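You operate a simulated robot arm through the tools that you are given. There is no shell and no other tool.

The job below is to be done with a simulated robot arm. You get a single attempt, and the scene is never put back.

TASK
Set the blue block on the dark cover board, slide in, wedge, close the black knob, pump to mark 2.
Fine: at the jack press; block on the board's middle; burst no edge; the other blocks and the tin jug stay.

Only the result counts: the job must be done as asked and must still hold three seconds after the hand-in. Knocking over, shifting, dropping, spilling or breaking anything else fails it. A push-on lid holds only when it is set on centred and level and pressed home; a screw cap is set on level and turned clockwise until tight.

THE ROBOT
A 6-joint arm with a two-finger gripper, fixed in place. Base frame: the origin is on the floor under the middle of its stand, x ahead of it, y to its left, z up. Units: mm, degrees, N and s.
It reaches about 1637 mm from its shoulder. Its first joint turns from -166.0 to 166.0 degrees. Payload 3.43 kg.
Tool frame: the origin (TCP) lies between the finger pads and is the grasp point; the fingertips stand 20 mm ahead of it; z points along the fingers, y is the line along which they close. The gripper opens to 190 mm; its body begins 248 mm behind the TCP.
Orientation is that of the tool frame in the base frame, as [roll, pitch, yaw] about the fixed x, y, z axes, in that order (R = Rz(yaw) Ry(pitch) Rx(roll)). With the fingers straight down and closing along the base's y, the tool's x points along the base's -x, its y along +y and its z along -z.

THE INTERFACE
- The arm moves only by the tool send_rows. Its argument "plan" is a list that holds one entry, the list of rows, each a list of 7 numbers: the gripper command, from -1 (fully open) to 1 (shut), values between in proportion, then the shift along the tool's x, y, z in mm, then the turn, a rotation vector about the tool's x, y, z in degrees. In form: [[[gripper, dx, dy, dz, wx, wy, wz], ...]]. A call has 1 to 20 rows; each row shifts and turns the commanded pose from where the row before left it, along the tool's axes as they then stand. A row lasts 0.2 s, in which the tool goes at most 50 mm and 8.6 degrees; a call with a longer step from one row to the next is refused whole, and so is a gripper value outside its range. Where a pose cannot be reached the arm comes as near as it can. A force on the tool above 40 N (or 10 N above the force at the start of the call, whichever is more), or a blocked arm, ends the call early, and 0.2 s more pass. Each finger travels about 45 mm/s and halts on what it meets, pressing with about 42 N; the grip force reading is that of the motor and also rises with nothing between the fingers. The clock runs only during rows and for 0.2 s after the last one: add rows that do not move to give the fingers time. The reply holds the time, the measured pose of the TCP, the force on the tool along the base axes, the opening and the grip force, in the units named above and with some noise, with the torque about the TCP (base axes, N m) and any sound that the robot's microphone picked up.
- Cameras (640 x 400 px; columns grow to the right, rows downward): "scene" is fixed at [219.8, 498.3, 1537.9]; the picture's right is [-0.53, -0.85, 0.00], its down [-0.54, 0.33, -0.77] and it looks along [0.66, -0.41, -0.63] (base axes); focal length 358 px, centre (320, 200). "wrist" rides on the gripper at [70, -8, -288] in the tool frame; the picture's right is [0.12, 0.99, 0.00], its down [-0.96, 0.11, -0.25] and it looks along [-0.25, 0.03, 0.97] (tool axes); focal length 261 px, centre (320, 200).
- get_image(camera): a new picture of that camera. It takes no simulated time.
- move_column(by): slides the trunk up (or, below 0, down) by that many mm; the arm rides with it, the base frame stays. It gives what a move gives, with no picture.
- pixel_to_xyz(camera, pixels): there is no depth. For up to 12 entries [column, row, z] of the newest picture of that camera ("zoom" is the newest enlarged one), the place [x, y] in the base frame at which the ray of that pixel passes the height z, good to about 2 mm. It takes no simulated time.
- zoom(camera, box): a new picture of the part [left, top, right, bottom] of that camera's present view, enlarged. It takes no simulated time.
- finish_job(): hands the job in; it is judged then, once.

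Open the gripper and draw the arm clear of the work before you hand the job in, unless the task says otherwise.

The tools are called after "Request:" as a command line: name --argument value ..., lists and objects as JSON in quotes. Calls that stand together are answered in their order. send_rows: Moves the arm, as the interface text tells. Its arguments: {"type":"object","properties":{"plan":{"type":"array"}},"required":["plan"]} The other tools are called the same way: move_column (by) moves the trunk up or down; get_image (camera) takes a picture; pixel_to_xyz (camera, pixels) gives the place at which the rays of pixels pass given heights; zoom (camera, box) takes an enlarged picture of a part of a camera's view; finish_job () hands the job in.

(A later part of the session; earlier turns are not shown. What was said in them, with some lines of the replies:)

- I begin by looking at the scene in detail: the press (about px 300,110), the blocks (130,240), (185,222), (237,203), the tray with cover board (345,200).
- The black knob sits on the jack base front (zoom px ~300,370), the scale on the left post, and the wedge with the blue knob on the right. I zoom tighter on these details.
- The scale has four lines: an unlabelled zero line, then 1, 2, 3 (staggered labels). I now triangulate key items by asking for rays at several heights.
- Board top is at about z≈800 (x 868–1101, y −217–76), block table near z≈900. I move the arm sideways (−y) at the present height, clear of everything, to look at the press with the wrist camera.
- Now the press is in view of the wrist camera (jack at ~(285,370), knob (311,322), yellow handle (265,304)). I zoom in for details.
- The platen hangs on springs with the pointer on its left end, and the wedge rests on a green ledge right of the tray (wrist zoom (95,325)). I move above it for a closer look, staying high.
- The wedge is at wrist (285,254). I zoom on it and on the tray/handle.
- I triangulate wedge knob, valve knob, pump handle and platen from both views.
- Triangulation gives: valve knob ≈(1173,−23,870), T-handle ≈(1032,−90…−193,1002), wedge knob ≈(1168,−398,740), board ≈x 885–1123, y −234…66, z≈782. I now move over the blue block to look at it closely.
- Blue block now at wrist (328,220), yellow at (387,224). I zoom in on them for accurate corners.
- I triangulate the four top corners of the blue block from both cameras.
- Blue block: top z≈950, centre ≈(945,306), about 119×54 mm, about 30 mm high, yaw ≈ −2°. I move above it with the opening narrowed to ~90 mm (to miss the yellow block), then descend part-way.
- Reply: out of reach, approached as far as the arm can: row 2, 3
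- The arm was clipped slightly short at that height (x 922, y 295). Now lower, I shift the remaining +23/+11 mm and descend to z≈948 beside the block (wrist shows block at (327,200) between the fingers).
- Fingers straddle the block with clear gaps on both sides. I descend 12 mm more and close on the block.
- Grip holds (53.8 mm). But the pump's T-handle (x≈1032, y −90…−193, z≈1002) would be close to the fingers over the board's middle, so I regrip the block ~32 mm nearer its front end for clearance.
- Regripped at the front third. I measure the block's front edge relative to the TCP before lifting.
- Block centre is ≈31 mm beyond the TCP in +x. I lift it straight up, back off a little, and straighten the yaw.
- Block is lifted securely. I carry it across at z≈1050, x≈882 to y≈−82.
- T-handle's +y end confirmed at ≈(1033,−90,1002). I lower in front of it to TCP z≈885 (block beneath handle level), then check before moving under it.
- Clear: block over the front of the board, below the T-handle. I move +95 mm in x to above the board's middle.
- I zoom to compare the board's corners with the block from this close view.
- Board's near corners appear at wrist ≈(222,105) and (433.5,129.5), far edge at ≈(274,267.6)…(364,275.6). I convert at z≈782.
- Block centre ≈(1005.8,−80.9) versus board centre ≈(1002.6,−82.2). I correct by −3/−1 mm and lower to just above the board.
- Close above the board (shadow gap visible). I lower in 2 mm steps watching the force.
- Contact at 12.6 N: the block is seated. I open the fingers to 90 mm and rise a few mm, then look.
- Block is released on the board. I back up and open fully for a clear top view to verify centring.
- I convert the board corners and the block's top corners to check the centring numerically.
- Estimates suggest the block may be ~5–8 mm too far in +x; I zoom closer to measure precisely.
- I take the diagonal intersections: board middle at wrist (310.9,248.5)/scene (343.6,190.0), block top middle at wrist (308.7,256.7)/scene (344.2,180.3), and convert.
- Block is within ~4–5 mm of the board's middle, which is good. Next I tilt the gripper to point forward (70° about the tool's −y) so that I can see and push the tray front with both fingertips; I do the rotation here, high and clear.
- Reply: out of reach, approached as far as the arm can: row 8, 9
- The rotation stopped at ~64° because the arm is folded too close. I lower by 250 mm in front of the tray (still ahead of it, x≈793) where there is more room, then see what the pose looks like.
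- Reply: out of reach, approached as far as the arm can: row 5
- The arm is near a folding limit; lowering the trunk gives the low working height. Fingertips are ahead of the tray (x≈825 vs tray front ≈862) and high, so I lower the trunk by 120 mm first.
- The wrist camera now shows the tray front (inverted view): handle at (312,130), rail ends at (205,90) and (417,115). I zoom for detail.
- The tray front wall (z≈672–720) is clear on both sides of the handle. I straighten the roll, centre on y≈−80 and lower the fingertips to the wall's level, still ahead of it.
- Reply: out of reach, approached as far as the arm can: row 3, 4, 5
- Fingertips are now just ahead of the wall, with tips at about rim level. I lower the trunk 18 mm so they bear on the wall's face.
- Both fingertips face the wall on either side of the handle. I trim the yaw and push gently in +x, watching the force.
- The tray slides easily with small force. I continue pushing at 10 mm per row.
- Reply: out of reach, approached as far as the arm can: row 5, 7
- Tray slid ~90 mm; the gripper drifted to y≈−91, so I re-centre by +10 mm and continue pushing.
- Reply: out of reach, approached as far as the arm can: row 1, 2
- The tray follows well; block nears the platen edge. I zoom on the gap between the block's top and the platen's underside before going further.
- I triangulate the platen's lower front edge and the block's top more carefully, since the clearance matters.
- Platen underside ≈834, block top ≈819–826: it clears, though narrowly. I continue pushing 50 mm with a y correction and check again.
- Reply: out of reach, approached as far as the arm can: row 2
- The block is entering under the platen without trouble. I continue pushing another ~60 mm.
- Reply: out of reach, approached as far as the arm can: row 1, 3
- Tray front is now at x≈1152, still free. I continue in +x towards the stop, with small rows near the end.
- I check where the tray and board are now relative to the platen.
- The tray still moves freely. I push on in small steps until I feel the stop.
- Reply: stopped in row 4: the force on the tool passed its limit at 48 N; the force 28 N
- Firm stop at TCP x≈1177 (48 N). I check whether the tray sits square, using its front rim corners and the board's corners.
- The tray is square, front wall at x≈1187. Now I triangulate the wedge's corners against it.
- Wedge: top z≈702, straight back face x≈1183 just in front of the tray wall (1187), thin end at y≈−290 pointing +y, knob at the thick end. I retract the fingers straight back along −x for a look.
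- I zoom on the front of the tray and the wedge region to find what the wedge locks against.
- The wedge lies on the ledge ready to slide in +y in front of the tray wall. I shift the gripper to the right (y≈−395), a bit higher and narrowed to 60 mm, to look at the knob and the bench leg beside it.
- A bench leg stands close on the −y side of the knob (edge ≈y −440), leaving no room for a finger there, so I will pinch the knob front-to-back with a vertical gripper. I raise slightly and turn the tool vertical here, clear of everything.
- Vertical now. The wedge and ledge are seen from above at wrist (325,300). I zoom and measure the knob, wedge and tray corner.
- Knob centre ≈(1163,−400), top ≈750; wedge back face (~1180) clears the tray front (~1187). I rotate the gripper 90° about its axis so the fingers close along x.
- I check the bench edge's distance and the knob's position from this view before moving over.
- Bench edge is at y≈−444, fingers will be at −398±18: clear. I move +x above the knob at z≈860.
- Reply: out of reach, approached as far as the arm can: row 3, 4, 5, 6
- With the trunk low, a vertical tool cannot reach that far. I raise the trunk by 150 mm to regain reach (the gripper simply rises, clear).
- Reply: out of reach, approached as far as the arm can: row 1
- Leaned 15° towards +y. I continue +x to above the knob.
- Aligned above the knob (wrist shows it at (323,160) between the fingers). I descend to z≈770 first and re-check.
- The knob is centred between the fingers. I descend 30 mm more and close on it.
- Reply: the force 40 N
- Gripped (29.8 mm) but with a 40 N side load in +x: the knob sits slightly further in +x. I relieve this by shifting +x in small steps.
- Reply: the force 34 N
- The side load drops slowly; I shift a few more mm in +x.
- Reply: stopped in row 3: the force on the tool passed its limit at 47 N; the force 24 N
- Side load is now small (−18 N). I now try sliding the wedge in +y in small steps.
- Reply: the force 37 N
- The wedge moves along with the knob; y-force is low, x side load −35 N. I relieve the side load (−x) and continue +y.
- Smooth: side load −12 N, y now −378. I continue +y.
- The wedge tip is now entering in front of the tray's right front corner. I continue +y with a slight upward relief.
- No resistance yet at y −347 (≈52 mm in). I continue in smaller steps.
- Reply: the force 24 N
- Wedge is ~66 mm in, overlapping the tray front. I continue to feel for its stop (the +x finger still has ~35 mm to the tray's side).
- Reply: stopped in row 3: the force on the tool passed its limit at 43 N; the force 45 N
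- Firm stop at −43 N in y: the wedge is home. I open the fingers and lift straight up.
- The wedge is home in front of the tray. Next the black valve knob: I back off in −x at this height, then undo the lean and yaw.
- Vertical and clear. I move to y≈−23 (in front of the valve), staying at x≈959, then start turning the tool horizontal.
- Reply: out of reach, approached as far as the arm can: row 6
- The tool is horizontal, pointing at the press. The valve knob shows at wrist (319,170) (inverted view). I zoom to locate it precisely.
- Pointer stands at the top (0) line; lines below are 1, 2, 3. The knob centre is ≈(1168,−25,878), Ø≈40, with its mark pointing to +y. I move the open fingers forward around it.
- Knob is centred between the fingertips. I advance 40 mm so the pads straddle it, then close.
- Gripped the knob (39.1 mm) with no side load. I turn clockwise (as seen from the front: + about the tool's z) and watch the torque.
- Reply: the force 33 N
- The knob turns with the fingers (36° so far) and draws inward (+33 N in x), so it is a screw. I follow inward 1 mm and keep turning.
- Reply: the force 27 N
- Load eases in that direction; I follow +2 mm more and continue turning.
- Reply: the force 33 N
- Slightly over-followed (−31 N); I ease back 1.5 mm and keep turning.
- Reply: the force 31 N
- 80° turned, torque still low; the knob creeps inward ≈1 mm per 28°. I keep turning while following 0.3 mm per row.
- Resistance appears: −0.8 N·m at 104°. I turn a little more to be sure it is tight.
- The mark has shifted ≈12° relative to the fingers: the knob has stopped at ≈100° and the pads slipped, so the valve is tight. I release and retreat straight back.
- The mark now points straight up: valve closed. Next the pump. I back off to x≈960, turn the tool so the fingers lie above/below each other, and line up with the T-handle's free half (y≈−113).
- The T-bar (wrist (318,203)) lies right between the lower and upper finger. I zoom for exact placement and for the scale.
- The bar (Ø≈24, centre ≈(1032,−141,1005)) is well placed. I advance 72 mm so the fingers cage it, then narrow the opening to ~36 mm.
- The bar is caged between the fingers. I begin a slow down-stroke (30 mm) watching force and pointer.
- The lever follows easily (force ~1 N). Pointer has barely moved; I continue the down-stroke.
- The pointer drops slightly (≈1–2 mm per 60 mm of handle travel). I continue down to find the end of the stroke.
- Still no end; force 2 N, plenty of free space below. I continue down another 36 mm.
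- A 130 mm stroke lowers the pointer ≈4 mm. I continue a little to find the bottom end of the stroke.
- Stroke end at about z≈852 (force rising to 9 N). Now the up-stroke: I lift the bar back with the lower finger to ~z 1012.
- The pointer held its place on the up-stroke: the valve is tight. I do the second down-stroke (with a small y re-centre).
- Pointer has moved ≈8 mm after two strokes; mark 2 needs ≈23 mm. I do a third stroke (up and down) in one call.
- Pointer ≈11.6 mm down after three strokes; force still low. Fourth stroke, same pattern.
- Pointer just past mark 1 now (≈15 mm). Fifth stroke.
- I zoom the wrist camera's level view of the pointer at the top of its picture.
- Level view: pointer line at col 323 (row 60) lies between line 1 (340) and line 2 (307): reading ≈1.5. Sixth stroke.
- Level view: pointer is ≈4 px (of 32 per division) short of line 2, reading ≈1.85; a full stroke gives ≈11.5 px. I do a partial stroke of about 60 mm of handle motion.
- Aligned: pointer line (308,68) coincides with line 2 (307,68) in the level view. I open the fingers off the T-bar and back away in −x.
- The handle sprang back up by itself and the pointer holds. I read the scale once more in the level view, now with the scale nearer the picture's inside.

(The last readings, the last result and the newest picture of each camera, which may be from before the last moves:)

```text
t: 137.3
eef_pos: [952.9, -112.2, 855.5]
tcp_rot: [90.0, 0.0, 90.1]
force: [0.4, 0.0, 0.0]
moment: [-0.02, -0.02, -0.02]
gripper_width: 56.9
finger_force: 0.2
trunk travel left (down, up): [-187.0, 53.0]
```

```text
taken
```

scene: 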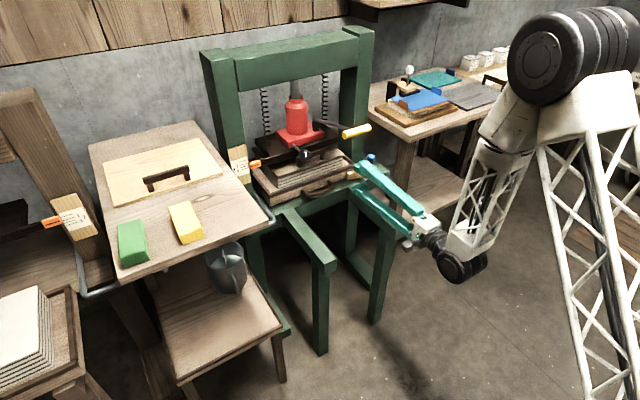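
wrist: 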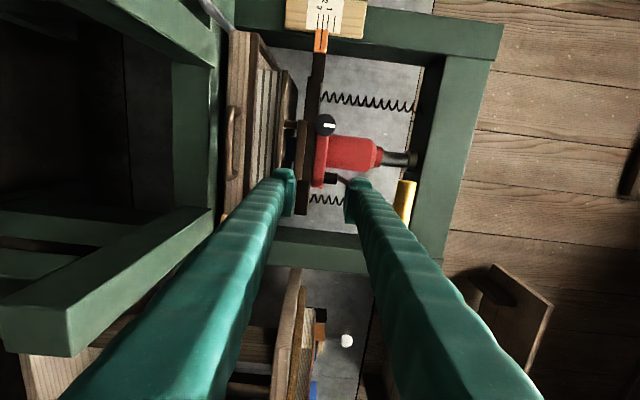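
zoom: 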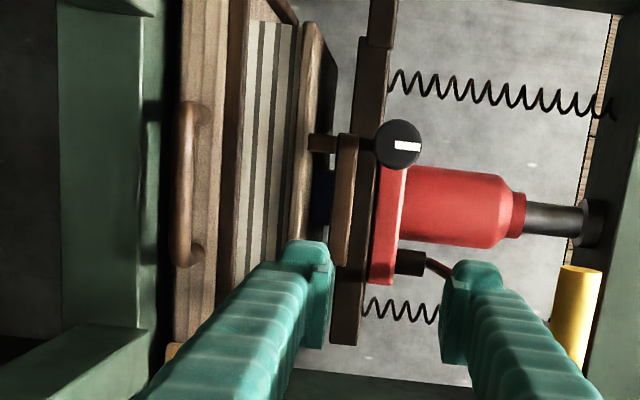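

Pointer line runs straight into the line labelled 2. I withdraw the arm further back, open the gripper fully and take a last overall look.

Request:
send_rows --plan '[[[0.2, 0, 10, -20, 0, 0, 0], [-0.2, 0, 10, -20, 0, 0, 0], [-0.6, 0, 10, -20, 0, 0, 0], [-1, 0, 0, -10, 0, 0, 0], [-1, 0, 0, 0, 0, 0, 0], [-1, 0, 0, 0, 0, 0, 0], [-1, 0, 0, 0, 0, 0, 0]]]'

Request:
get_image --camera "scene"

Request:
zoom --camera "scene" --box '[240, 100, 400, 210]'

Request:
zoom --camera "wrist" --box '[200, 0, 420, 250]'

```text
t: 138.9
eef_pos: [930.1, -124.9, 895.7]
tcp_rot: [90.0, 0.1, 90.1]
force: [0.6, 0.1, -0.3]
moment: [0.05, -0.01, 0.0]
gripper_width: 190.1
finger_force: 0.0
out of reach, approached as far as the arm can: row 1, 2, 3, 4
trunk travel left (down, up): [-187.0, 53.0]
```

```text
taken
```

scene: 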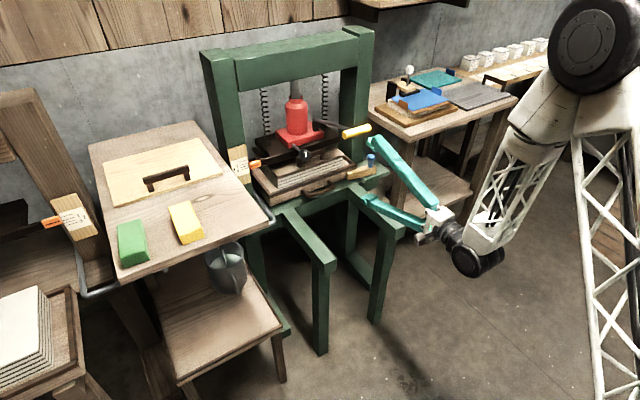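

```text
3.64 times, centred on (320, 155) of scene
```

zoom: 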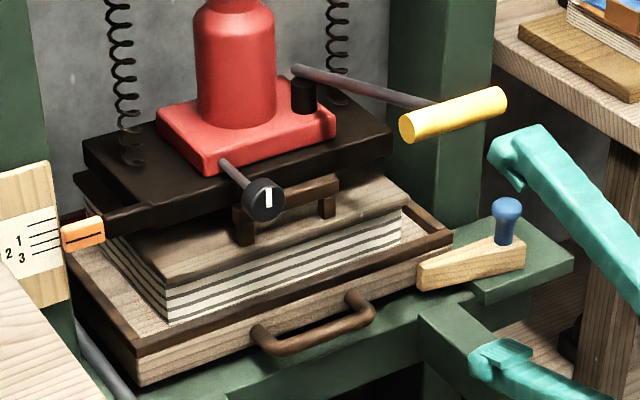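

```text
1.60 times, centred on (310, 125) of wrist
```

zoom: 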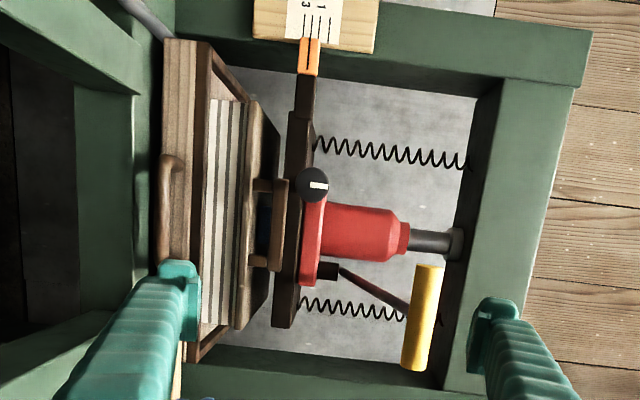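

All good: wedge in, knob upright, pointer on 2, other blocks and jug untouched. I draw the arm further clear: narrow the fingers, tilt the tool down away from the T-handle, and retreat.

Request:
send_rows --plan '[[[-0.4, 0, 0, 0, 0, 0, 0], [0.1, 0, 0, 0, 0, 0, 0], [0.4, 0, 0, 0, 0, 0, 0], [0.4, 0, 0, 0, 0, 0, 0], [0.4, 0, 0, 0, 0, 0, 0], [0.4, 0, 0, 0, 0, 0, 0], [0.4, 0, 0, 0, 0, 0, 0], [0.4, 0, 0, 0, 0, 0, 0], [0.4, 0, 0, 0, 7.5, 0, 0], [0.4, 0, 0, 0, 7.5, 0, 0], [0.4, 0, 0, 0, 7.5, 0, 0], [0.4, 0, 0, 0, 7.5, 0, 0], [0.4, 0, 0, 0, 7.5, 0, 0], [0.4, 0, 0, 0, 7.5, 0, 0], [0.4, 0, 0, 0, 0, 0, 0]]]'

Request:
get_image --camera "scene"

```text
t: 142.1
eef_pos: [928.2, -119.9, 885.8]
tcp_rot: [132.0, -0.5, 90.7]
force: [0.4, 0.2, -0.4]
moment: [-0.01, -0.01, -0.01]
gripper_width: 57.0
finger_force: 0.1
out of reach, approached as far as the arm can: row 14
trunk travel left (down, up): [-187.0, 53.0]
```

```text
taken
```

scene: 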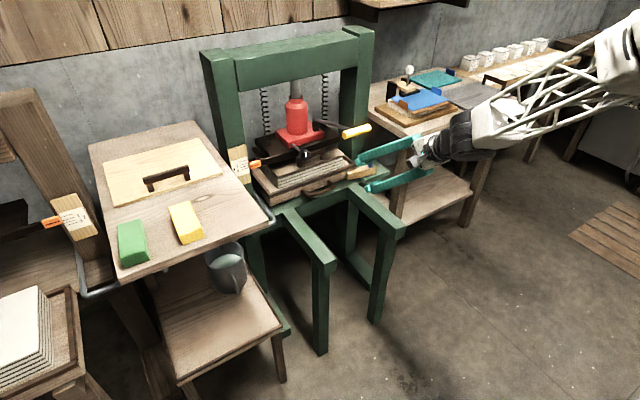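

Tilted down 42° and clear. I retreat along −x and then open the gripper.

Request:
send_rows --plan '[[[0.4, 0, -23.4, -26, 0, 0, 0], [0.4, 0, -23.4, -26, 0, 0, 0], [0.4, 0, -23.4, -26, 0, 0, 0], [0.4, 0, -23.4, -26, 0, 0, 0], [0, 0, 0, 0, 0, 0, 0], [-0.5, 0, 0, 0, 0, 0, 0], [-1, 0, 0, 0, 0, 0, 0], [-1, 0, 0, 0, 0, 0, 0], [-1, 0, 0, 0, 0, 0, 0], [-1, 0, 0, 0, 0, 0, 0], [-1, 0, 0, 0, 0, 0, 0]]]'

Request:
get_image --camera "scene"

Request:
zoom --camera "scene" --box '[220, 135, 270, 185]'

Request:
zoom --camera "scene" --box '[90, 110, 400, 310]'

```text
t: 144.5
eef_pos: [787.2, -123.2, 888.0]
tcp_rot: [132.0, -0.5, 90.6]
force: [0.4, 0.3, -0.4]
moment: [0.01, -0.04, 0.04]
gripper_width: 189.9
finger_force: 0.1
trunk travel left (down, up): [-187.0, 53.0]
```

```text
taken
```

scene: 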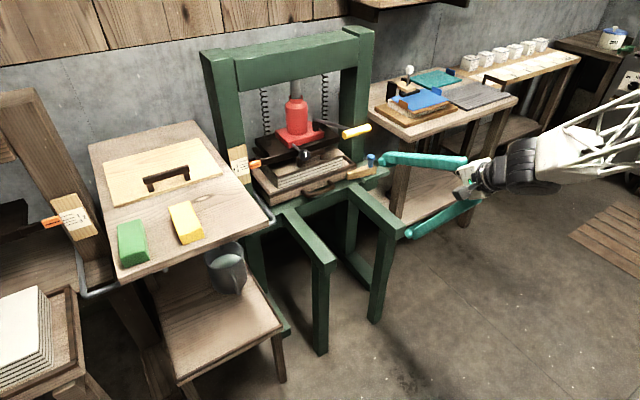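

```text
8.00 times, centred on (245, 160) of scene
```

zoom: 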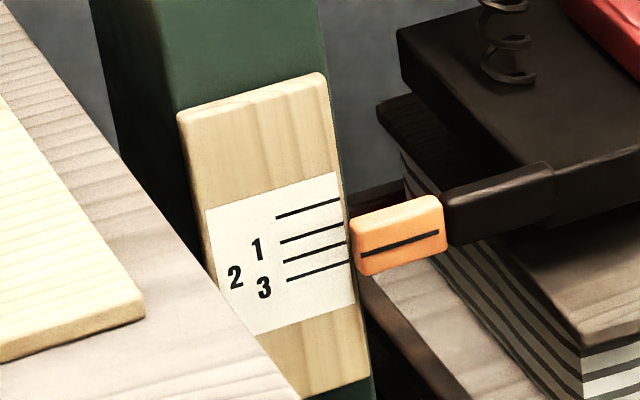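

```text
2.00 times, centred on (245, 210) of scene
```

zoom: 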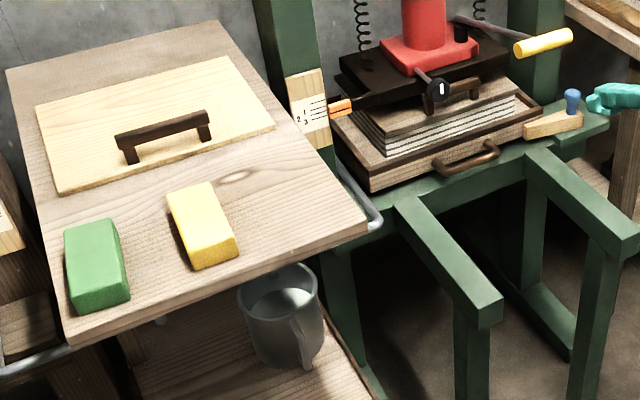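

The pointer is steady on mark 2, the pressed-out water has run into the tin jug in its place, the other blocks are where they were, and the arm is open and clear. I hand the job in.

Request:
finish_job

```text
The job is handed in.
```

I handed the job in with all five steps done, and nothing in the last pictures looked out of place.

- **Block:** the blue block sits on the dark cover board, about 4–6 mm off its measured middle.
- **Tray:** I pushed it in until it hit a firm stop, and it looked square in the press.
- **Wedge:** I slid it in front of the tray until it stopped hard.
- **Black knob:** I turned it clockwise about 100° until it was tight. The platen (the plate under the jack) then held its place on every up-stroke of the pump.
- **Pumping:** it took six full strokes and one partial one. Seen at level, the pointer line runs straight into the line marked 2. It still held there in the last picture, about 9 seconds after the final stroke.
- **Surroundings:** I saw no burst edge. The green and yellow blocks and the tin jug are where they were. The jug seems to have caught water pressed out of the stack.

The gripper is open and the arm is drawn clear of the press.
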